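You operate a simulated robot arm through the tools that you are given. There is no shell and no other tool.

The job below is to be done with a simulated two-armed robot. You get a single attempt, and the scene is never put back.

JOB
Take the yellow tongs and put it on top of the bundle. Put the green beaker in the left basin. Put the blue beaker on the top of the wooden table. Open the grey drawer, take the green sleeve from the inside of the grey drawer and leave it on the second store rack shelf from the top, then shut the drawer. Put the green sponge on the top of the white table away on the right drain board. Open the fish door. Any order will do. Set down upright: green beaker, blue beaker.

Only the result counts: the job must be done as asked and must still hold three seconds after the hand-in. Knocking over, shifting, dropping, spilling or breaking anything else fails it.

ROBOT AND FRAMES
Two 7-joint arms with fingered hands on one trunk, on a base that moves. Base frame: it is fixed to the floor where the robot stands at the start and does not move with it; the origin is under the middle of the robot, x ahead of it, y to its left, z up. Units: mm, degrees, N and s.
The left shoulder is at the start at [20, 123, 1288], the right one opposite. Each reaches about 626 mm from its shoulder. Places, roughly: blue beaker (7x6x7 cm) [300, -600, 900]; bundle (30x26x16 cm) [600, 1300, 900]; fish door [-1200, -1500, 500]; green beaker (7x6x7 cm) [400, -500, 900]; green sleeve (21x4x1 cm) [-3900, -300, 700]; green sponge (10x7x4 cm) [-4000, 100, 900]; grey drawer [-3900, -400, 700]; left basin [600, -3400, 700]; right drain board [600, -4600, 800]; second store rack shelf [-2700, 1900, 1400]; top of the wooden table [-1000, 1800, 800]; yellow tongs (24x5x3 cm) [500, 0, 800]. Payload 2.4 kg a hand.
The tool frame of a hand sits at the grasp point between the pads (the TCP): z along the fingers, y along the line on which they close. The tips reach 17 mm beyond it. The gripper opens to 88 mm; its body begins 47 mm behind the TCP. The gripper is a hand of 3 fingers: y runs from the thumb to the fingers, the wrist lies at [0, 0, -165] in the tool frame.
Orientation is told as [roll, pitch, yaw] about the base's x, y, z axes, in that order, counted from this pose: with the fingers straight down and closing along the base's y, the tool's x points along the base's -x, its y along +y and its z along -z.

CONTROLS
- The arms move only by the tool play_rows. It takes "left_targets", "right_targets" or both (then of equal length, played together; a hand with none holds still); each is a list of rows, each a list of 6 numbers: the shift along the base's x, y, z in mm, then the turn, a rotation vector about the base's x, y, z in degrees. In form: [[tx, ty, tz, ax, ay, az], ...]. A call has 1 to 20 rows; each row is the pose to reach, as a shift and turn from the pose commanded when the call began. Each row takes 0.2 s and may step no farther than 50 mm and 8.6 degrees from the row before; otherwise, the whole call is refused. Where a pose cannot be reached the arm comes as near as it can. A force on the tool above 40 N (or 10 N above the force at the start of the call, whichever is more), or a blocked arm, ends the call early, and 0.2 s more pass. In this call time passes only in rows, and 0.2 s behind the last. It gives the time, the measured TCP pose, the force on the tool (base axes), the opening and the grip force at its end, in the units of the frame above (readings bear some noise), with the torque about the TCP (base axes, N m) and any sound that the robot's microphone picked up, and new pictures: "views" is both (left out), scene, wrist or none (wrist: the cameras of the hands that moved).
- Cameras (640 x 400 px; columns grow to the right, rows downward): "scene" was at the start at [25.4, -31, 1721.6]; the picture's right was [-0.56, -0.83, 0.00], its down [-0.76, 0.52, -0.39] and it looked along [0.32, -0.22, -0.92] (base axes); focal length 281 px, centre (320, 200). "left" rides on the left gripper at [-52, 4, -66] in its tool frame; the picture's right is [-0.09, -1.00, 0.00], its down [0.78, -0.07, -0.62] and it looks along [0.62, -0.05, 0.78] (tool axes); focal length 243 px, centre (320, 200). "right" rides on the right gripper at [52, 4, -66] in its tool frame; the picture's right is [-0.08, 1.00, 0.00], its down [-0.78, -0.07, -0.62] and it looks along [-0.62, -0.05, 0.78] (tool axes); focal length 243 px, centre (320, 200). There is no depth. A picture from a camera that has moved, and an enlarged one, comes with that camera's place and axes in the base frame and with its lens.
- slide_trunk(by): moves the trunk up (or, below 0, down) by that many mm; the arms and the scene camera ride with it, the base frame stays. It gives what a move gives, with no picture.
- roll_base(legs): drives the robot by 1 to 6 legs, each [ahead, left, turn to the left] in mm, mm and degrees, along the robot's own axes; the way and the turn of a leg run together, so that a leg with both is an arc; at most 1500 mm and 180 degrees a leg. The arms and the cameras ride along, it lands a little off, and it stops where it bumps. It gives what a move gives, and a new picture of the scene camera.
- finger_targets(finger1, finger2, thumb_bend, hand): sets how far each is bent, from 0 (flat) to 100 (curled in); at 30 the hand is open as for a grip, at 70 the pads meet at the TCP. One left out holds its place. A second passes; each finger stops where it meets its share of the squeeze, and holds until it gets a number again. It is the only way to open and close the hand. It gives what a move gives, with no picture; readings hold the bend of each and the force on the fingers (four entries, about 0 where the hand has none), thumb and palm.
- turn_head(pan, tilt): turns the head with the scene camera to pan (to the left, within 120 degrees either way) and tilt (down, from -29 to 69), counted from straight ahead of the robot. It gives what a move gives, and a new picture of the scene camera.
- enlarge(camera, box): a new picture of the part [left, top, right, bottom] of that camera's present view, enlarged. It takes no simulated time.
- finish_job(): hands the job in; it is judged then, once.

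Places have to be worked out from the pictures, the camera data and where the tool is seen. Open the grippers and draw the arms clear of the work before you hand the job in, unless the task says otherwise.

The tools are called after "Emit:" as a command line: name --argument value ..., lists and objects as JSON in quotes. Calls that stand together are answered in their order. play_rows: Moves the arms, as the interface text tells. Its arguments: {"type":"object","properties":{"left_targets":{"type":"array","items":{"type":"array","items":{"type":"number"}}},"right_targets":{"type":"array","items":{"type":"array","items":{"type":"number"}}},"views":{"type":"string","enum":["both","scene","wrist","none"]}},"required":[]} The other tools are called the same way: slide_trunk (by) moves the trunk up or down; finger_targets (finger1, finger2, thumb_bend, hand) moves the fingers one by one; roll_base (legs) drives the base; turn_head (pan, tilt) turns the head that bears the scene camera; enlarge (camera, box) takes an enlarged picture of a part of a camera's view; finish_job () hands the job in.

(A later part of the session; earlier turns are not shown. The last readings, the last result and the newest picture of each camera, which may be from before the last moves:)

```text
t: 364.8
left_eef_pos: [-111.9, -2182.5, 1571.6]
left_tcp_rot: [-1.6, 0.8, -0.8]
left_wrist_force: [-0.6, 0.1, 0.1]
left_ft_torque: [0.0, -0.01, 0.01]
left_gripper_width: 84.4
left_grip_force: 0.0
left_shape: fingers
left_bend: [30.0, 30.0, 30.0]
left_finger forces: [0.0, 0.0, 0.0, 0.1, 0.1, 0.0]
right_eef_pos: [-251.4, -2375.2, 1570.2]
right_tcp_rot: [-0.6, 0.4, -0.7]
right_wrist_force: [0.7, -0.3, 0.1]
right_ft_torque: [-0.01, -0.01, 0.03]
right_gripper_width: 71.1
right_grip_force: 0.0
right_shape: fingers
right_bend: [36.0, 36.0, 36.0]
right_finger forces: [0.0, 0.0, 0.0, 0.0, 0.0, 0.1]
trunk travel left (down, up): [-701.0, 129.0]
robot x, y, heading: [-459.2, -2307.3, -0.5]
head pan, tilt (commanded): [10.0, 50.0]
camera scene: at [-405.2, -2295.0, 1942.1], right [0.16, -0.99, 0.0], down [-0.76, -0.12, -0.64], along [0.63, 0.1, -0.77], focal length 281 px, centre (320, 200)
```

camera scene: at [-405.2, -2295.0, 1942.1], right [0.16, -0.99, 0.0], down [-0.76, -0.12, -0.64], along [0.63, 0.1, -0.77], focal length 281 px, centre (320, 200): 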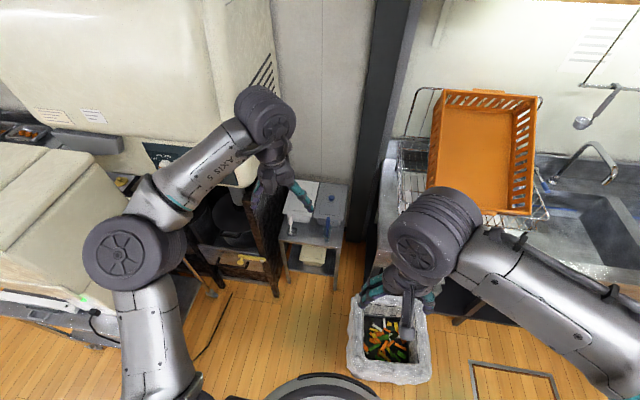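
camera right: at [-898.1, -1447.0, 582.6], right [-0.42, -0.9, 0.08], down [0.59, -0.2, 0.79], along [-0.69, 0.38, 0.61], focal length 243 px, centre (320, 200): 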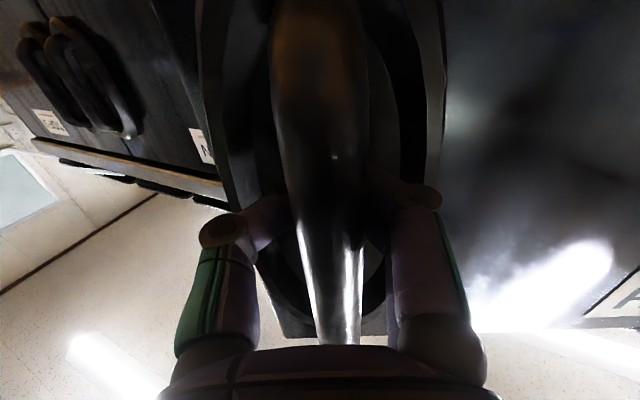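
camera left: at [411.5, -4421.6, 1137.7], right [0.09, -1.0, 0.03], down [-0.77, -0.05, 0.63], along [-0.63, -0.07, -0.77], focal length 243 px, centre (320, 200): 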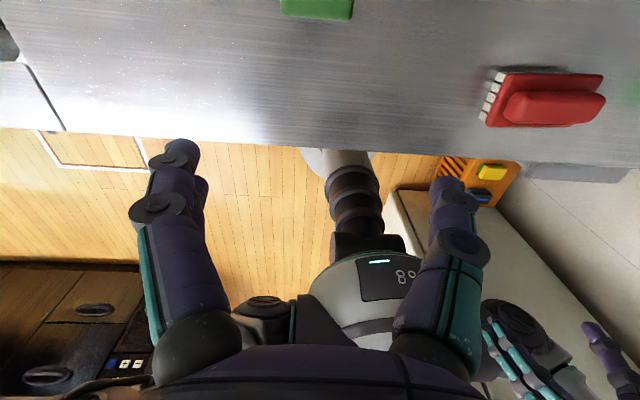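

I turn to heading 125° here, to slip between the open door and the cart with my wide axis along the gap, and look ahead.

Emit:
roll_base --legs '[[0, 0, 125.5]]'

Emit:
turn_head --pan -35 --tilt 50

```text
t: 370.4
left_eef_pos: [-762.4, -2098.6, 1571.5]
left_tcp_rot: [-1.5, 0.8, 124.5]
left_wrist_force: [0.1, 0.2, 0.2]
left_ft_torque: [-0.04, 0.01, 0.01]
left_gripper_width: 84.2
left_grip_force: 0.0
left_shape: fingers
left_bend: [30.0, 30.0, 30.0]
left_finger forces: [0.1, 0.0, 0.0, 0.0, 0.0, 0.1]
right_eef_pos: [-523.7, -2101.4, 1568.3]
right_tcp_rot: [-0.5, 0.4, 124.4]
right_wrist_force: [0.0, 0.4, 0.1]
right_ft_torque: [0.0, -0.04, -0.02]
right_gripper_width: 71.5
right_grip_force: 0.0
right_shape: fingers
right_bend: [36.0, 36.0, 36.0]
right_finger forces: [0.0, 0.1, 0.0, 0.0, 0.0, 0.0]
trunk travel left (down, up): [-701.0, 129.0]
robot x, y, heading: [-458.1, -2307.9, 124.2]
head pan, tilt (commanded): [10.0, 50.0]
camera scene: at [-504.5, -2268.9, 1942.1], right [0.71, 0.7, 0.0], down [0.54, -0.55, -0.64], along [-0.45, 0.46, -0.77], focal length 281 px, centre (320, 200)
```

scene: 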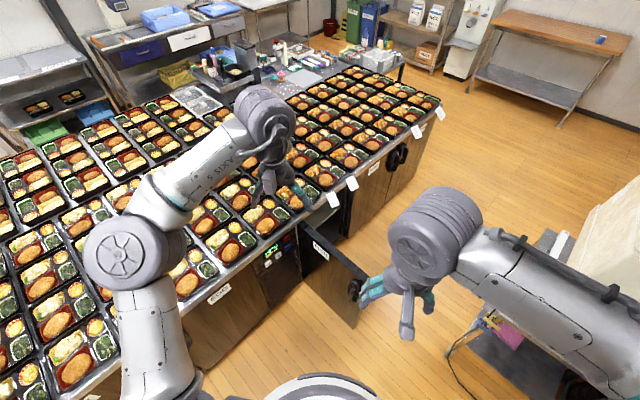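

```text
t: 371.5
left_eef_pos: [-761.8, -2098.2, 1571.8]
left_tcp_rot: [-1.5, 0.8, 124.6]
left_wrist_force: [0.2, 0.5, -0.2]
left_ft_torque: [-0.02, 0.0, -0.01]
left_gripper_width: 84.3
left_grip_force: 0.0
left_shape: fingers
left_bend: [30.0, 30.0, 30.0]
left_finger forces: [0.1, 0.0, 0.0, 0.1, 0.1, 0.0]
right_eef_pos: [-524.8, -2101.4, 1569.0]
right_tcp_rot: [-0.4, 0.4, 124.4]
right_wrist_force: [0.2, -0.4, 0.3]
right_ft_torque: [0.02, -0.01, 0.03]
right_gripper_width: 71.4
right_grip_force: 0.1
right_shape: fingers
right_bend: [36.0, 36.0, 36.0]
right_finger forces: [0.0, 0.0, 0.0, 0.0, 0.1, 0.0]
trunk travel left (down, up): [-701.0, 129.0]
robot x, y, heading: [-460.6, -2309.6, 124.4]
head pan, tilt (commanded): [-35.0, 50.0]
camera scene: at [-449.9, -2246.9, 1942.1], right [1.0, -0.01, 0.0], down [-0.01, -0.77, -0.64], along [0.01, 0.64, -0.77], focal length 281 px, centre (320, 200)
```

scene: 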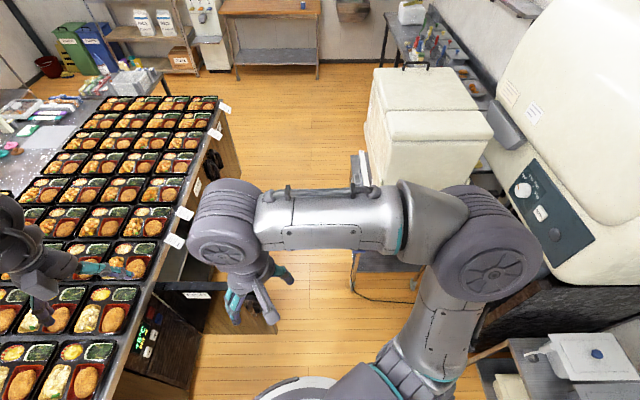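

The gap between door tip (≈[−715, −1760]) and the cart (≈[−190, −1440]) is about 615 mm; my base is about 480 wide. I first move to a point on the line through the gap, then check.

Emit:
roll_base --legs '[[331, -388, 0]]'

Emit:
turn_head --pan 0 --tilt 65

```text
t: 374.5
left_eef_pos: [-632.3, -1600.6, 1572.7]
left_tcp_rot: [-1.4, 0.8, 124.7]
left_wrist_force: [0.1, -1.3, 0.2]
left_ft_torque: [-0.02, -0.01, -0.02]
left_gripper_width: 84.3
left_grip_force: 0.0
left_shape: fingers
left_bend: [30.0, 30.0, 30.0]
left_finger forces: [0.0, 0.1, 0.1, 0.0, 0.0, 0.0]
right_eef_pos: [-393.0, -1603.3, 1569.3]
right_tcp_rot: [-0.6, 0.4, 124.7]
right_wrist_force: [-0.5, -0.7, -0.4]
right_ft_torque: [-0.01, -0.02, 0.01]
right_gripper_width: 71.2
right_grip_force: 0.1
right_shape: fingers
right_bend: [36.0, 36.0, 36.0]
right_finger forces: [0.1, 0.1, 0.1, 0.0, 0.0, 0.0]
trunk travel left (down, up): [-701.0, 129.0]
robot x, y, heading: [-325.7, -1808.7, 124.6]
head pan, tilt (commanded): [-35.0, 50.0]
camera scene: at [-318.2, -1747.9, 1942.1], right [1.0, -0.01, 0.0], down [0.0, -0.77, -0.64], along [0.0, 0.64, -0.77], focal length 281 px, centre (320, 200)
```

scene: 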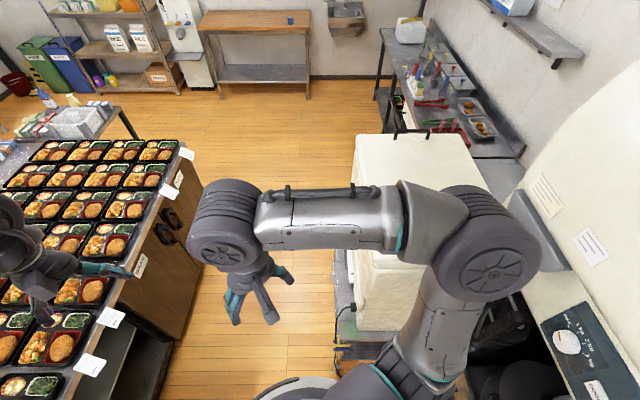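

```text
t: 375.5
left_eef_pos: [-631.0, -1601.9, 1571.8]
left_tcp_rot: [-1.5, 0.9, 124.7]
left_wrist_force: [-0.5, 0.4, -0.7]
left_ft_torque: [0.02, 0.01, -0.04]
left_gripper_width: 84.2
left_grip_force: 0.1
left_shape: fingers
left_bend: [30.0, 30.0, 30.0]
left_finger forces: [0.1, 0.0, 0.0, 0.0, 0.0, 0.0]
right_eef_pos: [-393.9, -1603.0, 1569.0]
right_tcp_rot: [-0.4, 0.4, 124.7]
right_wrist_force: [0.1, -0.5, -0.4]
right_ft_torque: [0.01, -0.01, -0.04]
right_gripper_width: 71.0
right_grip_force: 0.0
right_shape: fingers
right_bend: [36.0, 36.0, 36.0]
right_finger forces: [0.0, 0.0, 0.1, 0.0, 0.0, 0.0]
trunk travel left (down, up): [-701.0, 129.0]
robot x, y, heading: [-322.9, -1812.0, 124.8]
head pan, tilt (commanded): [0.0, 65.0]
camera scene: at [-353.1, -1775.0, 1924.0], right [0.82, 0.57, 0.0], down [0.51, -0.75, -0.42], along [-0.24, 0.35, -0.91], focal length 281 px, centre (320, 200)
```

scene: 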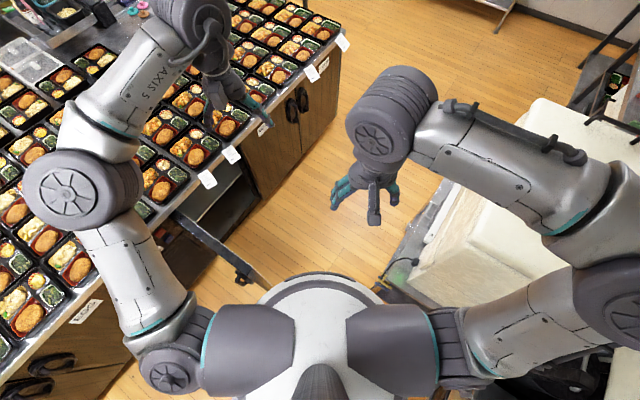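

I zoom in on the door tip and the cart corner to check clearances before passing.

Emit:
enlarge --camera "scene" --box '[150, 180, 450, 370]'

```text
2.11 times, centred on (300, 275) of scene
camera zoom: at [-353.1, -1775.0, 1924.0], right [0.82, 0.57, 0.0], down [0.51, -0.75, -0.42], along [-0.24, 0.35, -0.91], focal length 591 px, centre (362, 42)
```

zoom: 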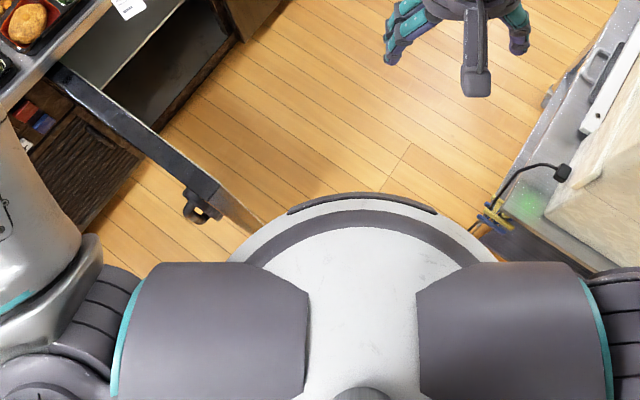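

Door tip at about [−700, −1752] and cart legs at x ≈ −207, y ≈ −1435: I pass midway. I drive 300 mm forward with a slight right shift and check.

Emit:
roll_base --legs '[[300, -12, -1.5]]'

Emit:
turn_head --pan 60 --tilt 65

```text
t: 377.6
left_eef_pos: [-782.0, -1337.3, 1572.7]
left_tcp_rot: [-1.5, 0.8, 123.2]
left_wrist_force: [0.3, 1.3, 0.9]
left_ft_torque: [-0.02, -0.01, 0.0]
left_gripper_width: 84.6
left_grip_force: 0.1
left_shape: fingers
left_bend: [30.0, 30.0, 30.0]
left_finger forces: [0.0, 0.0, 0.1, 0.1, 0.0, 0.0]
right_eef_pos: [-544.3, -1345.9, 1568.0]
right_tcp_rot: [-0.6, 0.3, 123.2]
right_wrist_force: [0.3, -0.4, 0.5]
right_ft_torque: [0.03, 0.03, 0.03]
right_gripper_width: 71.1
right_grip_force: 0.0
right_shape: fingers
right_bend: [36.0, 36.0, 36.0]
right_finger forces: [0.1, 0.0, 0.1, 0.1, 0.1, 0.0]
trunk travel left (down, up): [-701.0, 129.0]
robot x, y, heading: [-484.5, -1554.4, 122.9]
head pan, tilt (commanded): [0.0, 65.0]
camera scene: at [-508.7, -1519.3, 1924.0], right [0.84, 0.55, 0.0], down [0.49, -0.76, -0.42], along [-0.23, 0.35, -0.91], focal length 281 px, centre (320, 200)
```

scene: 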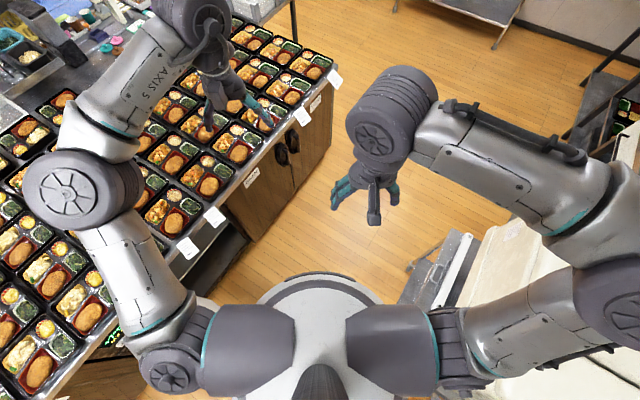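

```text
t: 378.9
left_eef_pos: [-781.5, -1336.8, 1573.1]
left_tcp_rot: [-1.5, 0.8, 123.1]
left_wrist_force: [0.8, 0.2, -0.3]
left_ft_torque: [0.01, 0.01, -0.03]
left_gripper_width: 84.1
left_grip_force: 0.0
left_shape: fingers
left_bend: [30.0, 30.0, 30.0]
left_finger forces: [0.0, 0.0, 0.0, 0.1, 0.0, 0.0]
right_eef_pos: [-543.9, -1346.0, 1569.4]
right_tcp_rot: [-0.5, 0.4, 123.2]
right_wrist_force: [-0.1, 0.3, 0.2]
right_ft_torque: [-0.02, 0.01, 0.0]
right_gripper_width: 71.1
right_grip_force: 0.1
right_shape: fingers
right_bend: [36.0, 36.0, 36.0]
right_finger forces: [0.0, 0.0, 0.0, 0.0, 0.0, 0.0]
trunk travel left (down, up): [-701.0, 129.0]
robot x, y, heading: [-481.8, -1556.3, 123.3]
head pan, tilt (commanded): [60.0, 65.0]
camera scene: at [-536.2, -1573.3, 1924.0], right [-0.05, 1.0, 0.0], down [0.91, 0.05, -0.42], along [-0.42, -0.02, -0.91], focal length 281 px, centre (320, 200)
```

scene: 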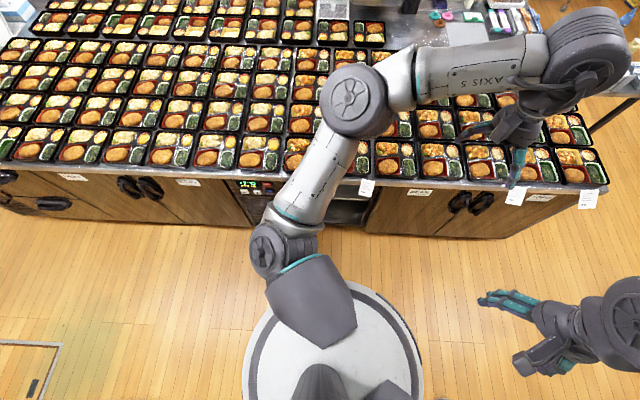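

The base is now midway through the gap without contact. I drive on another 300 mm, then shift to the middle of the aisle facing +y.

Emit:
roll_base --legs '[[300, -10, 0]]'

Emit:
turn_head --pan 110 --tilt 50

```text
t: 380.9
left_eef_pos: [-940.3, -1076.3, 1572.3]
left_tcp_rot: [-1.4, 0.9, 123.3]
left_wrist_force: [-0.2, 0.1, 0.1]
left_ft_torque: [-0.02, 0.0, 0.03]
left_gripper_width: 84.0
left_grip_force: 0.1
left_shape: fingers
left_bend: [30.0, 30.0, 30.0]
left_finger forces: [0.1, 0.1, 0.0, 0.1, 0.0, 0.1]
right_eef_pos: [-704.2, -1084.7, 1569.1]
right_tcp_rot: [-0.4, 0.4, 123.1]
right_wrist_force: [0.4, -0.8, -0.1]
right_ft_torque: [0.01, -0.02, 0.01]
right_gripper_width: 71.3
right_grip_force: 0.1
right_shape: fingers
right_bend: [36.0, 36.0, 36.0]
right_finger forces: [0.0, 0.0, 0.1, 0.0, 0.1, 0.0]
trunk travel left (down, up): [-701.0, 129.0]
robot x, y, heading: [-639.5, -1289.8, 123.5]
head pan, tilt (commanded): [60.0, 65.0]
camera scene: at [-694.6, -1312.5, 1924.0], right [-0.06, 1.0, 0.0], down [0.9, 0.05, -0.42], along [-0.42, -0.02, -0.91], focal length 281 px, centre (320, 200)
```

scene: 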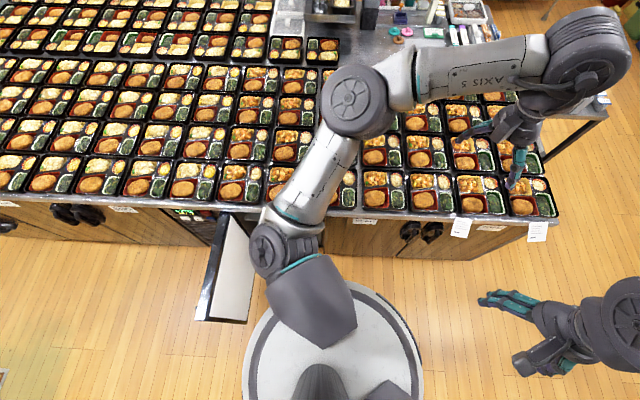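

```text
t: 382.1
left_eef_pos: [-941.0, -1076.1, 1571.8]
left_tcp_rot: [-1.5, 0.8, 123.3]
left_wrist_force: [-0.4, 0.4, -0.4]
left_ft_torque: [0.04, 0.0, 0.01]
left_gripper_width: 84.4
left_grip_force: 0.1
left_shape: fingers
left_bend: [30.0, 30.0, 30.0]
left_finger forces: [0.0, 0.1, 0.0, 0.0, 0.0, 0.0]
right_eef_pos: [-704.1, -1084.2, 1568.3]
right_tcp_rot: [-0.6, 0.4, 123.2]
right_wrist_force: [0.0, -0.4, 0.9]
right_ft_torque: [-0.03, 0.0, 0.03]
right_gripper_width: 70.8
right_grip_force: 0.0
right_shape: fingers
right_bend: [36.0, 36.0, 36.0]
right_finger forces: [0.0, 0.1, 0.0, 0.0, 0.1, 0.0]
trunk travel left (down, up): [-701.0, 129.0]
robot x, y, heading: [-642.3, -1295.9, 123.0]
head pan, tilt (commanded): [110.0, 50.0]
camera scene: at [-680.4, -1370.5, 1942.1], right [-0.8, 0.6, 0.0], down [0.46, 0.61, -0.64], along [-0.39, -0.51, -0.77], focal length 281 px, centre (320, 200)
```

scene: 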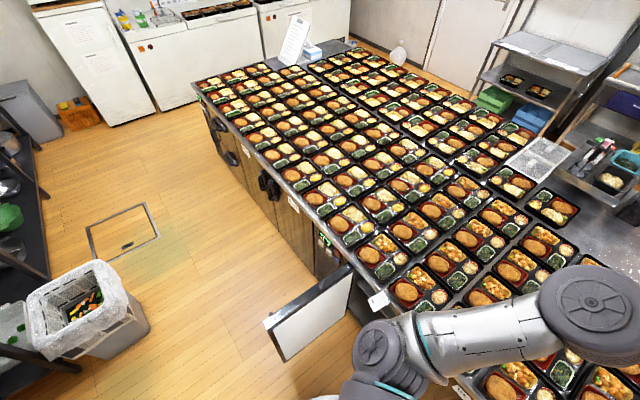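

The door stays open at ~90°. I turn to face +x, move left to y ≈ −340 and look toward the beaker tray.

Emit:
roll_base --legs '[[0, 0, -123], [0, 940, 0]]'

Emit:
turn_head --pan -15 --tilt 45

```text
t: 392.2
left_eef_pos: [-278.2, -229.2, 1572.7]
left_tcp_rot: [-1.5, 0.7, -1.3]
left_wrist_force: [-1.2, 0.3, -0.1]
left_ft_torque: [-0.01, 0.0, 0.01]
left_gripper_width: 84.2
left_grip_force: 0.1
left_shape: fingers
left_bend: [30.0, 30.0, 30.0]
left_finger forces: [0.0, 0.1, 0.0, 0.0, 0.1, 0.0]
right_eef_pos: [-419.0, -419.2, 1569.6]
right_tcp_rot: [-0.5, 0.3, -1.3]
right_wrist_force: [0.3, 0.1, -0.6]
right_ft_torque: [0.0, 0.01, 0.03]
right_gripper_width: 71.0
right_grip_force: 0.0
right_shape: fingers
right_bend: [36.0, 36.0, 36.0]
right_finger forces: [0.0, 0.1, 0.0, 0.0, 0.0, 0.0]
trunk travel left (down, up): [-701.0, 129.0]
robot x, y, heading: [-627.6, -350.7, -1.5]
head pan, tilt (commanded): [110.0, 50.0]
camera scene: at [-674.0, -276.5, 1942.1], right [0.95, 0.32, 0.0], down [0.25, -0.73, -0.64], along [-0.21, 0.61, -0.77], focal length 281 px, centre (320, 200)
```

scene: 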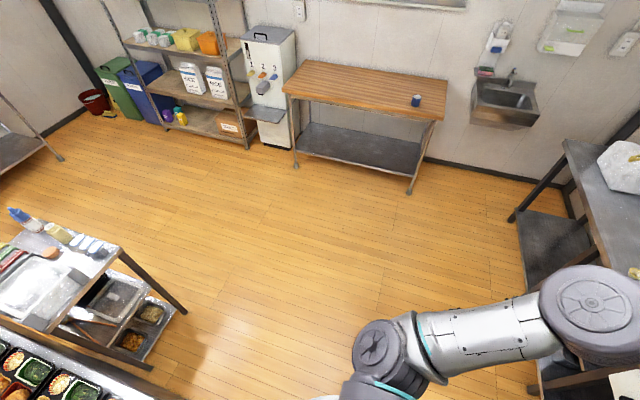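

```text
t: 394.2
left_eef_pos: [-278.5, -229.0, 1572.5]
left_tcp_rot: [-1.5, 0.7, -1.3]
left_wrist_force: [-0.6, -0.3, -0.6]
left_ft_torque: [0.01, -0.02, 0.01]
left_gripper_width: 84.4
left_grip_force: 0.1
left_shape: fingers
left_bend: [30.0, 30.0, 30.0]
left_finger forces: [0.0, 0.1, 0.0, 0.1, 0.1, 0.1]
right_eef_pos: [-418.5, -419.3, 1569.4]
right_tcp_rot: [-0.5, 0.4, -1.3]
right_wrist_force: [0.4, -0.6, -0.1]
right_ft_torque: [0.02, 0.01, 0.0]
right_gripper_width: 71.2
right_grip_force: 0.0
right_shape: fingers
right_bend: [36.0, 36.0, 36.0]
right_finger forces: [0.1, 0.1, 0.0, 0.0, 0.0, 0.1]
trunk travel left (down, up): [-701.0, 129.0]
robot x, y, heading: [-625.2, -352.5, -1.2]
head pan, tilt (commanded): [-15.0, 45.0]
camera scene: at [-571.3, -372.3, 1949.0], right [-0.28, -0.96, 0.0], down [-0.68, 0.2, -0.71], along [0.68, -0.2, -0.71], focal length 281 px, centre (320, 200)
```

scene: 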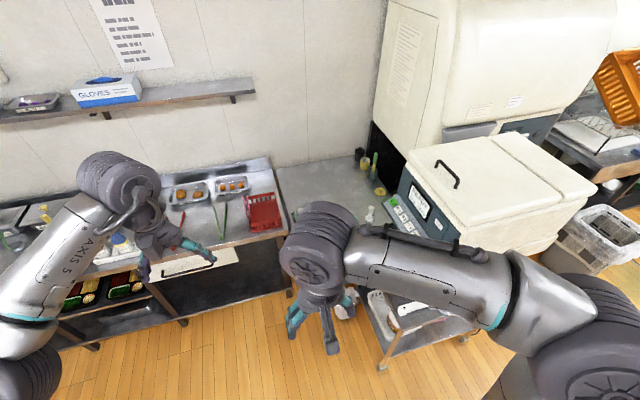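

The beaker tray is ahead, behind my right hand. I drive forward 600 mm, then lower the trunk.

Emit:
roll_base --legs '[[600, 0, 1.3]]'

Emit:
slide_trunk --by -350

Emit:
turn_head --pan -35 --tilt 60

```text
t: 397.6
left_eef_pos: [328.8, -223.6, 1571.8]
left_tcp_rot: [-1.6, 0.7, 0.3]
left_wrist_force: [1.1, -0.3, -0.2]
left_ft_torque: [0.01, 0.03, 0.06]
left_gripper_width: 84.2
left_grip_force: 0.1
left_shape: fingers
left_bend: [30.0, 30.0, 30.0]
left_finger forces: [0.1, 0.0, 0.0, 0.1, 0.0, 0.0]
right_eef_pos: [192.1, -417.9, 1569.4]
right_tcp_rot: [-0.7, 0.4, 0.3]
right_wrist_force: [-0.1, 0.8, 0.1]
right_ft_torque: [-0.05, 0.0, 0.0]
right_gripper_width: 71.1
right_grip_force: 0.0
right_shape: fingers
right_bend: [36.0, 36.0, 36.0]
right_finger forces: [0.1, 0.0, 0.1, 0.0, 0.0, 0.1]
trunk travel left (down, up): [-701.0, 129.0]
robot x, y, heading: [-16.3, -354.5, 0.4]
head pan, tilt (commanded): [-15.0, 45.0]
camera scene: at [38.6, -376.3, 1949.0], right [-0.25, -0.97, 0.0], down [-0.68, 0.18, -0.71], along [0.68, -0.18, -0.71], focal length 281 px, centre (320, 200)
```

scene: 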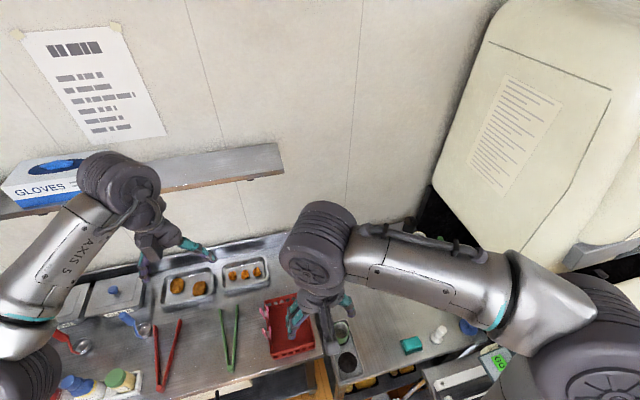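

```text
t: 401.1
left_eef_pos: [328.2, -224.4, 1222.3]
left_tcp_rot: [-1.5, 0.6, 0.3]
left_wrist_force: [-0.5, -0.1, 0.3]
left_ft_torque: [0.01, 0.0, 0.02]
left_gripper_width: 84.4
left_grip_force: 0.0
left_shape: fingers
left_bend: [30.0, 30.0, 30.0]
left_finger forces: [0.1, 0.0, 0.0, 0.1, 0.0, 0.1]
right_eef_pos: [191.7, -419.6, 1219.0]
right_tcp_rot: [-0.5, 0.4, 0.3]
right_wrist_force: [0.1, -0.1, 0.4]
right_ft_torque: [0.0, -0.01, 0.0]
right_gripper_width: 71.1
right_grip_force: 0.2
right_shape: fingers
right_bend: [36.0, 36.0, 36.0]
right_finger forces: [0.1, 0.0, 0.0, 0.1, 0.0, 0.1]
trunk travel left (down, up): [-351.0, 479.0]
robot x, y, heading: [-15.2, -354.4, 0.3]
head pan, tilt (commanded): [-15.0, 45.0]
```

```text
t: 401.9
left_eef_pos: [326.9, -225.1, 1222.0]
left_tcp_rot: [-1.5, 0.6, 0.3]
left_wrist_force: [0.3, -0.3, 0.0]
left_ft_torque: [-0.03, -0.01, -0.01]
left_gripper_width: 84.1
left_grip_force: 0.0
left_shape: fingers
left_bend: [30.0, 30.0, 30.0]
left_finger forces: [0.1, 0.0, 0.1, 0.1, 0.1, 0.0]
right_eef_pos: [191.8, -420.0, 1220.5]
right_tcp_rot: [-0.5, 0.3, 0.3]
right_wrist_force: [0.0, 0.5, 0.5]
right_ft_torque: [0.02, 0.02, -0.03]
right_gripper_width: 71.3
right_grip_force: 0.1
right_shape: fingers
right_bend: [36.0, 36.0, 36.0]
right_finger forces: [0.0, 0.0, 0.0, 0.0, 0.1, 0.0]
trunk travel left (down, up): [-351.0, 479.0]
robot x, y, heading: [-17.2, -359.0, 0.2]
head pan, tilt (commanded): [-35.0, 60.0]
camera scene: at [14.7, -393.6, 1579.6], right [-0.57, -0.82, 0.0], down [-0.71, 0.49, -0.5], along [0.41, -0.28, -0.87], focal length 281 px, centre (320, 200)
```

scene: 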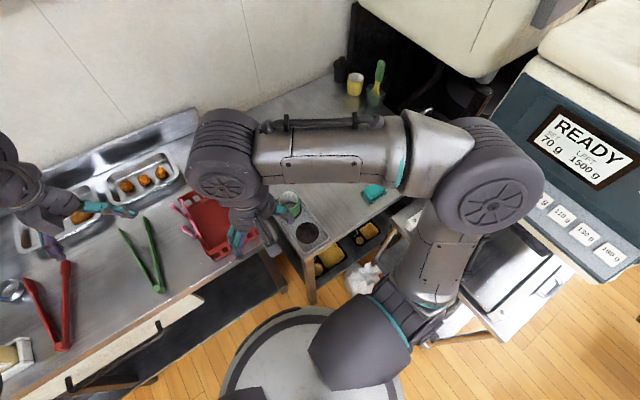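

The elbow is clear of the machine. I bring the right hand over the green beaker at z ≈ 1005 and open it fully.

Emit:
play_rows --right_targets '[[27, -17, -30, 0, 0, 0], [54, -34, -60, 0, 0, 0], [81, -51, -92, 0, 0, 0], [108, -68, -123, 0, 0, 0], [135, -85, -154, 0, 0, 0], [162, -102, -185, 0, 0, 0], [188, -120, -215, 0, 0, 0]]' --views "both"

```text
t: 403.5
left_eef_pos: [327.2, -225.2, 1221.9]
left_tcp_rot: [-1.5, 0.8, 0.3]
left_wrist_force: [-0.6, -0.3, 0.6]
left_ft_torque: [0.03, -0.01, 0.06]
left_gripper_width: 84.3
left_grip_force: 0.1
left_shape: fingers
left_bend: [30.0, 30.0, 30.0]
left_finger forces: [0.1, 0.0, 0.0, 0.0, 0.0, 0.0]
right_eef_pos: [380.3, -540.9, 1001.3]
right_tcp_rot: [-0.4, 0.4, 0.3]
right_wrist_force: [0.0, -0.5, 0.4]
right_ft_torque: [0.01, -0.02, 0.0]
right_gripper_width: 71.0
right_grip_force: 0.0
right_shape: fingers
right_bend: [36.0, 36.0, 36.0]
right_finger forces: [0.0, 0.0, 0.0, 0.0, 0.0, 0.0]
trunk travel left (down, up): [-351.0, 479.0]
robot x, y, heading: [-16.6, -359.9, 0.3]
head pan, tilt (commanded): [-35.0, 60.0]
camera scene: at [15.4, -393.9, 1579.5], right [-0.57, -0.82, 0.0], down [-0.71, 0.49, -0.5], along [0.41, -0.28, -0.87], focal length 281 px, centre (320, 200)
camera right: at [329.2, -536.9, 1068.2], right [0.08, 1.0, -0.01], down [0.79, -0.06, 0.62], along [0.61, -0.06, -0.79], focal length 243 px, centre (320, 200)
```

scene: 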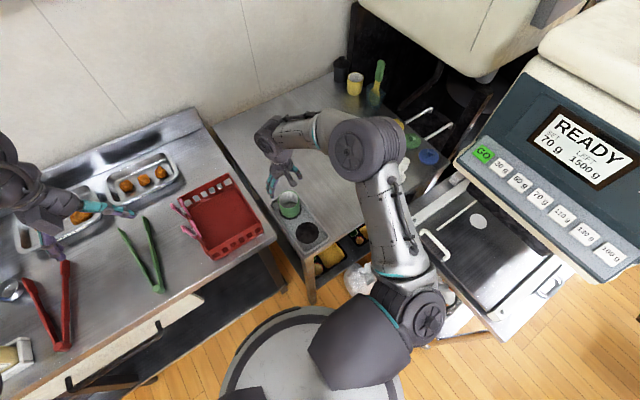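
right: 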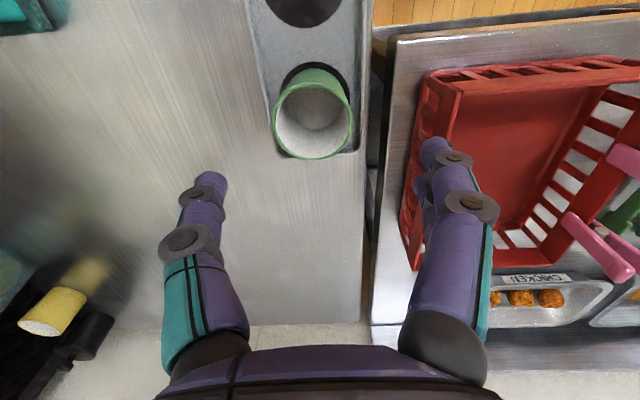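

Green's rim is centred at about [392, −549, 889]. I align over it and lower to z ≈ 925 with the fingers at about 71 mm opening.

Emit:
play_rows --right_targets '[[6, -4, -25, 0, 0, 0], [12, -8, -50, 0, 0, 0], [12, -8, -76, 0, 0, 0]]' --views "wrist"

```text
t: 404.3
left_eef_pos: [327.2, -225.1, 1223.0]
left_tcp_rot: [-1.4, 0.8, 0.2]
left_wrist_force: [-0.4, 1.3, -0.2]
left_ft_torque: [-0.02, -0.04, 0.0]
left_gripper_width: 84.4
left_grip_force: 0.0
left_shape: fingers
left_bend: [30.0, 30.0, 30.0]
left_finger forces: [0.0, 0.0, 0.1, 0.0, 0.0, 0.0]
right_eef_pos: [392.0, -549.1, 925.4]
right_tcp_rot: [-0.4, 0.3, 0.3]
right_wrist_force: [-0.3, 1.2, -0.3]
right_ft_torque: [0.01, -0.01, -0.01]
right_gripper_width: 71.0
right_grip_force: 0.1
right_shape: fingers
right_bend: [36.0, 36.0, 36.0]
right_finger forces: [0.1, 0.0, 0.1, 0.1, 0.1, 0.0]
trunk travel left (down, up): [-351.0, 479.0]
robot x, y, heading: [-16.1, -355.5, 0.4]
head pan, tilt (commanded): [-35.0, 60.0]
camera right: at [340.6, -543.2, 992.5], right [0.08, 1.0, -0.01], down [0.79, -0.06, 0.62], along [0.61, -0.06, -0.79], focal length 243 px, centre (320, 200)
```

right: 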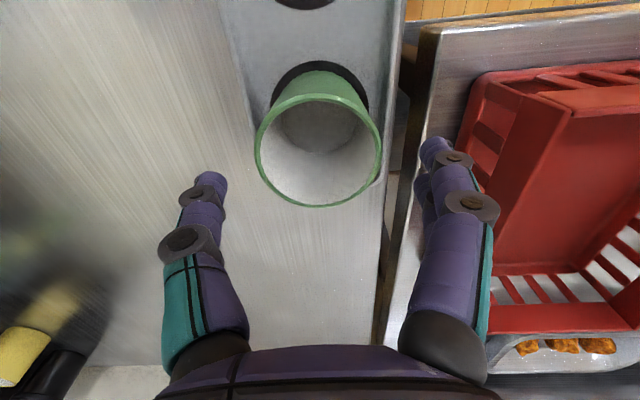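

Centred: rim at [392, −550, 886]. I lower to z ≈ 867.

Emit:
play_rows --right_targets '[[0, -1, -20, 0, 0, 0], [0, -1, -40, 0, 0, 0], [0, -1, -58, 0, 0, 0]]' --views "wrist"

```text
t: 405.1
left_eef_pos: [328.2, -225.0, 1221.5]
left_tcp_rot: [-1.6, 0.9, 0.3]
left_wrist_force: [0.2, -0.7, 0.8]
left_ft_torque: [0.03, 0.02, -0.06]
left_gripper_width: 84.2
left_grip_force: 0.1
left_shape: fingers
left_bend: [30.0, 30.0, 30.0]
left_finger forces: [0.0, 0.0, 0.1, 0.0, 0.1, 0.1]
right_eef_pos: [391.2, -549.5, 870.5]
right_tcp_rot: [-0.5, 0.3, 0.2]
right_wrist_force: [1.1, 0.4, -0.4]
right_ft_torque: [0.01, 0.02, 0.01]
right_gripper_width: 70.9
right_grip_force: 0.2
right_shape: fingers
right_bend: [36.0, 36.0, 36.0]
right_finger forces: [0.1, 0.0, 0.0, 0.0, 0.0, 0.0]
trunk travel left (down, up): [-351.0, 479.0]
robot x, y, heading: [-17.3, -354.1, 0.3]
head pan, tilt (commanded): [-35.0, 60.0]
camera right: at [339.8, -544.1, 937.1], right [0.08, 1.0, -0.01], down [0.78, -0.06, 0.62], along [0.61, -0.06, -0.79], focal length 243 px, centre (320, 200)
```

right: 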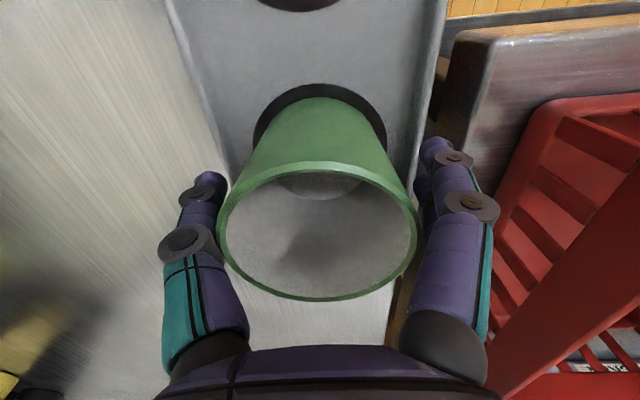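

The green beaker is between thumb and fingers without contact. I close gently, then firmly, and lift.

Emit:
finger_targets --hand "right" --finger1 48 --finger2 48 --thumb_bend 48

Emit:
finger_targets --hand "right" --finger1 58 --finger2 58 --thumb_bend 58

Emit:
play_rows --right_targets '[[0, 0, 12, 0, 0, 0], [0, 0, 40, 0, 0, 0]]' --views "wrist"

```text
t: 406.1
left_eef_pos: [326.7, -224.2, 1221.9]
left_tcp_rot: [-1.5, 0.7, 0.3]
left_wrist_force: [-0.6, -0.2, -0.2]
left_ft_torque: [-0.03, 0.02, -0.03]
left_gripper_width: 84.3
left_grip_force: 0.1
left_shape: fingers
left_bend: [30.0, 30.0, 30.0]
left_finger forces: [0.0, 0.0, 0.1, 0.0, 0.0, 0.1]
right_eef_pos: [391.0, -548.9, 868.7]
right_tcp_rot: [-0.4, 0.4, 0.3]
right_wrist_force: [-0.5, 0.0, -0.2]
right_ft_torque: [0.04, 0.02, -0.01]
right_gripper_width: 49.5
right_grip_force: 3.0
right_shape: fingers
right_bend: [46.0, 45.0, 47.0]
right_finger forces: [0.6, 2.4, 0.1, 0.0, 3.0, 0.1]
trunk travel left (down, up): [-351.0, 479.0]
robot x, y, heading: [-17.4, -353.9, 0.3]
head pan, tilt (commanded): [-35.0, 60.0]
```

```text
t: 407.1
left_eef_pos: [327.0, -225.8, 1221.3]
left_tcp_rot: [-1.5, 0.7, 0.3]
left_wrist_force: [0.2, 0.0, 0.1]
left_ft_torque: [0.02, 0.01, 0.01]
left_gripper_width: 84.4
left_grip_force: 0.0
left_shape: fingers
left_bend: [30.0, 30.0, 30.0]
left_finger forces: [0.0, 0.0, 0.0, 0.0, 0.0, 0.1]
right_eef_pos: [390.9, -549.4, 870.8]
right_tcp_rot: [-0.4, 0.4, 0.3]
right_wrist_force: [0.9, -0.4, -0.4]
right_ft_torque: [0.01, 0.02, 0.02]
right_gripper_width: 46.8
right_grip_force: 9.2
right_shape: fingers
right_bend: [49.0, 47.0, 51.0]
right_finger forces: [3.3, 5.7, 0.1, 0.1, 9.1, 0.0]
trunk travel left (down, up): [-351.0, 479.0]
robot x, y, heading: [-18.3, -356.1, 0.2]
head pan, tilt (commanded): [-35.0, 60.0]
```

```text
t: 407.7
left_eef_pos: [327.1, -225.4, 1222.2]
left_tcp_rot: [-1.5, 0.7, 0.4]
left_wrist_force: [-0.8, 0.9, -1.3]
left_ft_torque: [0.01, -0.03, 0.03]
left_gripper_width: 84.0
left_grip_force: 0.0
left_shape: fingers
left_bend: [30.0, 30.0, 30.0]
left_finger forces: [0.1, 0.0, 0.0, 0.0, 0.1, 0.0]
right_eef_pos: [390.6, -549.1, 909.2]
right_tcp_rot: [-0.4, 0.4, 0.3]
right_wrist_force: [0.3, 0.3, -1.3]
right_ft_torque: [-0.03, 0.0, -0.02]
right_gripper_width: 46.5
right_grip_force: 9.3
right_shape: fingers
right_bend: [49.0, 47.0, 51.0]
right_finger forces: [3.4, 5.8, 0.0, 0.0, 9.2, 0.0]
trunk travel left (down, up): [-351.0, 479.0]
robot x, y, heading: [-18.5, -357.2, 0.3]
head pan, tilt (commanded): [-35.0, 60.0]
camera right: at [338.9, -544.0, 976.4], right [0.08, 1.0, -0.01], down [0.79, -0.06, 0.62], along [0.61, -0.06, -0.79], focal length 243 px, centre (320, 200)
```

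right: 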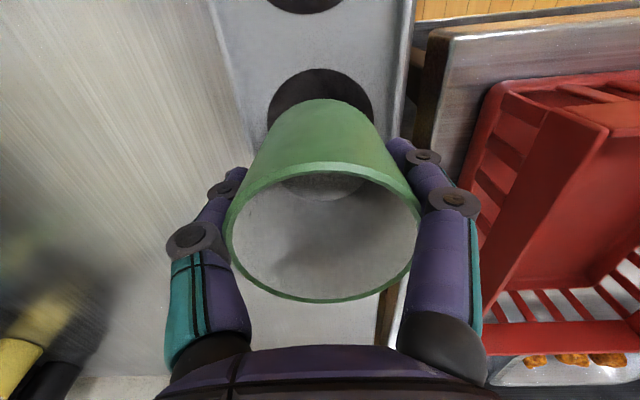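

The green beaker is lifted. I raise it well up and bring it nearer the body.

Emit:
play_rows --right_targets '[[0, 0, 40, 0, 0, 0], [0, 0, 80, 0, 0, 0], [0, 0, 120, 0, 0, 0], [-15, 15, 160, 0, 0, 0], [-35, 35, 195, 0, 0, 0], [-60, 60, 225, 0, 0, 0], [-85, 85, 250, 0, 0, 0]]' --views "both"

Emit:
slide_trunk --by 350

```text
t: 409.3
left_eef_pos: [325.8, -224.6, 1222.4]
left_tcp_rot: [-1.6, 0.8, 0.3]
left_wrist_force: [-0.7, 0.2, 0.4]
left_ft_torque: [0.0, 0.0, -0.01]
left_gripper_width: 84.4
left_grip_force: 0.0
left_shape: fingers
left_bend: [30.0, 30.0, 30.0]
left_finger forces: [0.1, 0.0, 0.1, 0.0, 0.2, 0.0]
right_eef_pos: [308.0, -462.5, 1160.8]
right_tcp_rot: [-0.5, 0.4, 0.4]
right_wrist_force: [0.3, 0.0, 0.1]
right_ft_torque: [0.03, 0.0, -0.01]
right_gripper_width: 46.4
right_grip_force: 9.2
right_shape: fingers
right_bend: [49.0, 48.0, 51.0]
right_finger forces: [3.5, 5.7, 0.0, 0.1, 9.1, 0.0]
trunk travel left (down, up): [-351.0, 479.0]
robot x, y, heading: [-19.1, -354.2, 0.3]
head pan, tilt (commanded): [-35.0, 60.0]
camera scene: at [14.3, -393.3, 1579.5], right [-0.57, -0.82, 0.0], down [-0.71, 0.49, -0.5], along [0.41, -0.29, -0.87], focal length 281 px, centre (320, 200)
camera right: at [257.3, -457.0, 1228.0], right [0.08, 1.0, -0.01], down [0.79, -0.06, 0.62], along [0.61, -0.06, -0.79], focal length 243 px, centre (320, 200)
```

scene: 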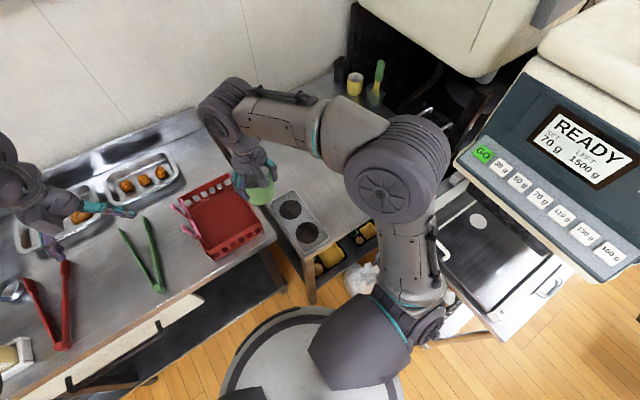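
right: 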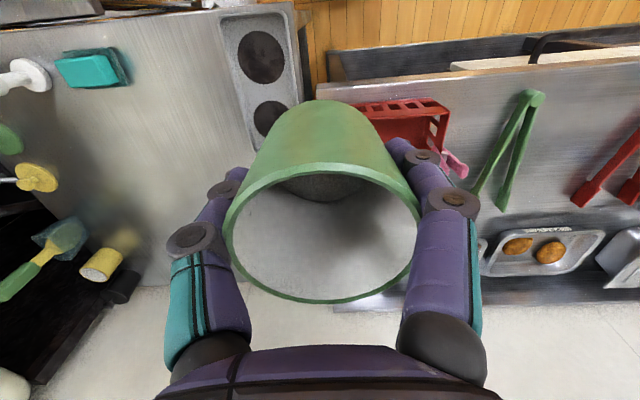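

```text
t: 412.7
left_eef_pos: [327.9, -225.0, 1572.6]
left_tcp_rot: [-1.5, 0.8, 0.3]
left_wrist_force: [0.2, 0.1, 0.2]
left_ft_torque: [0.02, -0.01, 0.0]
left_gripper_width: 84.3
left_grip_force: 0.1
left_shape: fingers
left_bend: [30.0, 30.0, 30.0]
left_finger forces: [0.1, 0.1, 0.1, 0.0, 0.1, 0.1]
right_eef_pos: [310.6, -462.0, 1510.6]
right_tcp_rot: [-0.5, 0.5, 0.3]
right_wrist_force: [0.5, -0.4, -1.4]
right_ft_torque: [-0.02, 0.0, -0.02]
right_gripper_width: 46.3
right_grip_force: 9.1
right_shape: fingers
right_bend: [49.0, 48.0, 51.0]
right_finger forces: [3.4, 5.7, 0.1, 0.1, 9.1, 0.0]
trunk travel left (down, up): [-701.0, 129.0]
robot x, y, heading: [-18.8, -358.7, 0.3]
head pan, tilt (commanded): [-35.0, 60.0]
```

With the trunk raised, I retrace the way: back off, move down the aisle, and turn to −57° so that my wide axis is again along the gap.

Emit:
roll_base --legs '[[-622, 0, 0], [0, -930, 0], [0, 0, -57.3]]'

Emit:
turn_head --pan 0 --tilt 60

```text
t: 423.2
left_eef_pos: [-324.8, -1493.6, 1571.9]
left_tcp_rot: [-1.4, 0.7, -56.0]
left_wrist_force: [-0.8, -0.1, 0.3]
left_ft_torque: [0.0, 0.01, 0.01]
left_gripper_width: 84.2
left_grip_force: 0.1
left_shape: fingers
left_bend: [30.0, 30.0, 30.0]
left_finger forces: [0.0, 0.1, 0.1, 0.0, 0.0, 0.1]
right_eef_pos: [-531.9, -1611.4, 1510.8]
right_tcp_rot: [-0.5, 0.4, -56.1]
right_wrist_force: [-0.2, 0.4, 0.0]
right_ft_torque: [-0.01, 0.01, -0.01]
right_gripper_width: 46.4
right_grip_force: 9.1
right_shape: fingers
right_bend: [49.0, 48.0, 51.0]
right_finger forces: [3.3, 5.7, 0.0, 0.1, 9.1, 0.0]
trunk travel left (down, up): [-701.0, 129.0]
robot x, y, heading: [-625.8, -1279.2, -56.2]
head pan, tilt (commanded): [-35.0, 60.0]
camera scene: at [-641.5, -1329.5, 1929.5], right [-1.0, 0.02, 0.0], down [0.02, 0.87, -0.5], along [-0.01, -0.5, -0.87], focal length 281 px, centre (320, 200)
```

scene: 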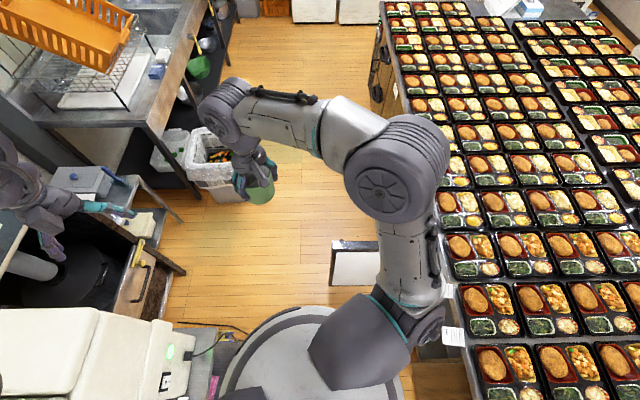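

```text
t: 424.2
left_eef_pos: [-324.4, -1495.0, 1571.7]
left_tcp_rot: [-1.6, 0.6, -55.9]
left_wrist_force: [-0.3, -0.2, -0.2]
left_ft_torque: [0.03, 0.0, -0.01]
left_gripper_width: 84.1
left_grip_force: 0.0
left_shape: fingers
left_bend: [30.0, 30.0, 30.0]
left_finger forces: [0.1, 0.0, 0.0, 0.0, 0.1, 0.0]
right_eef_pos: [-533.5, -1611.2, 1511.3]
right_tcp_rot: [-0.4, 0.5, -56.1]
right_wrist_force: [0.3, 0.0, 0.3]
right_ft_torque: [0.02, 0.0, 0.02]
right_gripper_width: 46.5
right_grip_force: 9.1
right_shape: fingers
right_bend: [49.0, 48.0, 51.0]
right_finger forces: [3.4, 5.8, 0.1, 0.0, 9.1, 0.0]
trunk travel left (down, up): [-701.0, 129.0]
robot x, y, heading: [-627.6, -1281.2, -55.8]
head pan, tilt (commanded): [0.0, 60.0]
camera scene: at [-603.1, -1318.2, 1929.5], right [-0.83, -0.56, 0.0], down [-0.48, 0.72, -0.5], along [0.28, -0.41, -0.87], focal length 281 px, centre (320, 200)
```

scene: 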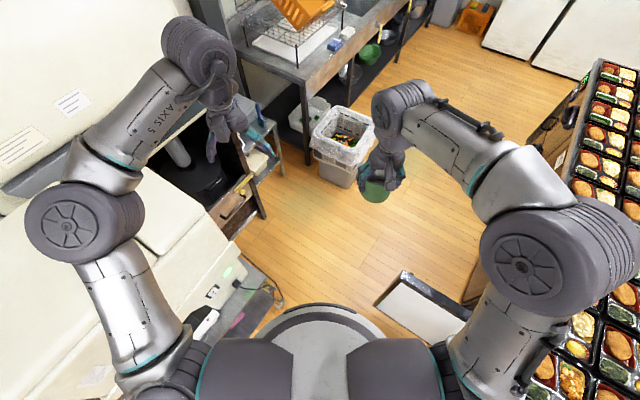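

The door tip is at about [−710, −1750] on my right and the cart on my left. I pass through the middle of the gap in two legs.

Emit:
roll_base --legs '[[307, -35, -0.8]]'

Emit:
roll_base --legs '[[310, -8, 0]]'

Emit:
turn_head --pan -90 --tilt 55

```text
t: 426.3
left_eef_pos: [-183.2, -1778.6, 1572.3]
left_tcp_rot: [-1.5, 0.6, -56.8]
left_wrist_force: [0.3, 0.5, 0.1]
left_ft_torque: [0.02, -0.01, 0.0]
left_gripper_width: 83.9
left_grip_force: 0.0
left_shape: fingers
left_bend: [30.0, 30.0, 30.0]
left_finger forces: [0.1, 0.1, 0.0, 0.0, 0.0, 0.0]
right_eef_pos: [-392.0, -1893.7, 1509.6]
right_tcp_rot: [-0.5, 0.4, -57.0]
right_wrist_force: [-0.2, -0.9, -0.6]
right_ft_torque: [-0.01, 0.01, 0.0]
right_gripper_width: 46.3
right_grip_force: 9.0
right_shape: fingers
right_bend: [49.0, 48.0, 51.0]
right_finger forces: [3.3, 5.6, 0.1, 0.0, 8.9, 0.1]
trunk travel left (down, up): [-701.0, 129.0]
robot x, y, heading: [-478.8, -1562.5, -57.1]
head pan, tilt (commanded): [0.0, 60.0]
camera scene: at [-459.0, -1599.9, 1929.5], right [-0.84, -0.55, 0.0], down [-0.47, 0.73, -0.5], along [0.27, -0.42, -0.87], focal length 281 px, centre (320, 200)
```

scene: 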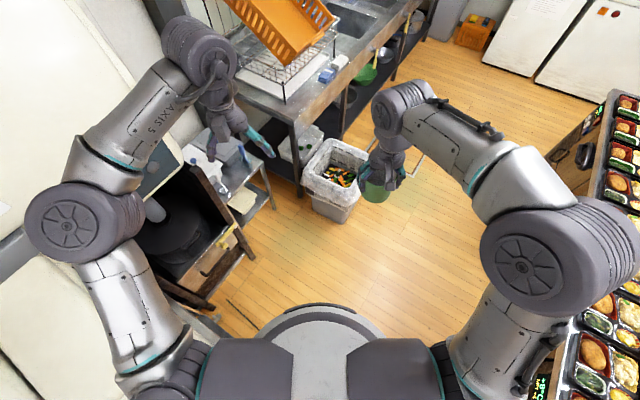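

```text
t: 428.4
left_eef_pos: [-23.0, -2041.4, 1572.0]
left_tcp_rot: [-1.4, 0.8, -56.8]
left_wrist_force: [-0.1, -0.2, -0.8]
left_ft_torque: [0.0, 0.02, 0.03]
left_gripper_width: 84.2
left_grip_force: 0.0
left_shape: fingers
left_bend: [30.0, 30.0, 30.0]
left_finger forces: [0.1, 0.0, 0.0, 0.0, 0.0, 0.0]
right_eef_pos: [-231.4, -2156.1, 1510.4]
right_tcp_rot: [-0.4, 0.4, -56.8]
right_wrist_force: [0.0, 0.9, 0.2]
right_ft_torque: [0.0, -0.01, -0.02]
right_gripper_width: 46.1
right_grip_force: 9.3
right_shape: fingers
right_bend: [49.0, 48.0, 51.0]
right_finger forces: [3.2, 5.7, 0.0, 0.0, 9.0, 0.1]
trunk travel left (down, up): [-701.0, 129.0]
robot x, y, heading: [-319.8, -1823.6, -57.0]
head pan, tilt (commanded): [0.0, 60.0]
camera scene: at [-297.8, -1861.7, 1929.5], right [-0.84, -0.55, 0.0], down [-0.47, 0.73, -0.5], along [0.27, -0.42, -0.87], focal length 281 px, centre (320, 200)
```

scene: 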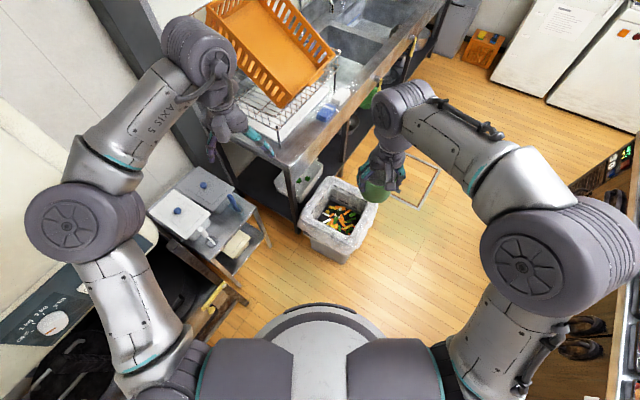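

```text
t: 430.0
left_eef_pos: [-22.8, -2041.6, 1572.6]
left_tcp_rot: [-1.5, 0.7, -56.8]
left_wrist_force: [0.5, -0.3, -0.9]
left_ft_torque: [0.02, -0.01, -0.01]
left_gripper_width: 84.0
left_grip_force: 0.1
left_shape: fingers
left_bend: [30.0, 30.0, 30.0]
left_finger forces: [0.0, 0.1, 0.1, 0.1, 0.0, 0.0]
right_eef_pos: [-230.1, -2154.6, 1510.1]
right_tcp_rot: [-0.4, 0.3, -56.8]
right_wrist_force: [-0.5, -0.6, 0.2]
right_ft_torque: [-0.02, 0.01, -0.01]
right_gripper_width: 46.3
right_grip_force: 8.7
right_shape: fingers
right_bend: [49.0, 48.0, 51.0]
right_finger forces: [3.4, 5.7, 0.1, 0.0, 9.0, 0.1]
trunk travel left (down, up): [-701.0, 129.0]
robot x, y, heading: [-322.6, -1823.8, -57.0]
head pan, tilt (commanded): [-90.0, 55.0]
camera scene: at [-394.6, -1845.4, 1935.6], right [-0.55, 0.84, 0.0], down [0.69, 0.45, -0.57], along [-0.48, -0.31, -0.82], focal length 281 px, centre (320, 200)
```

scene: 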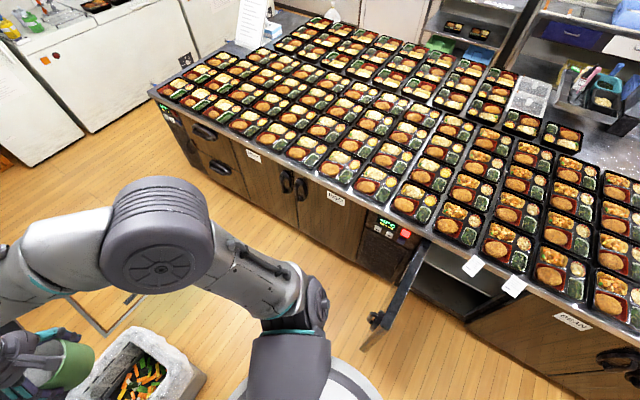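

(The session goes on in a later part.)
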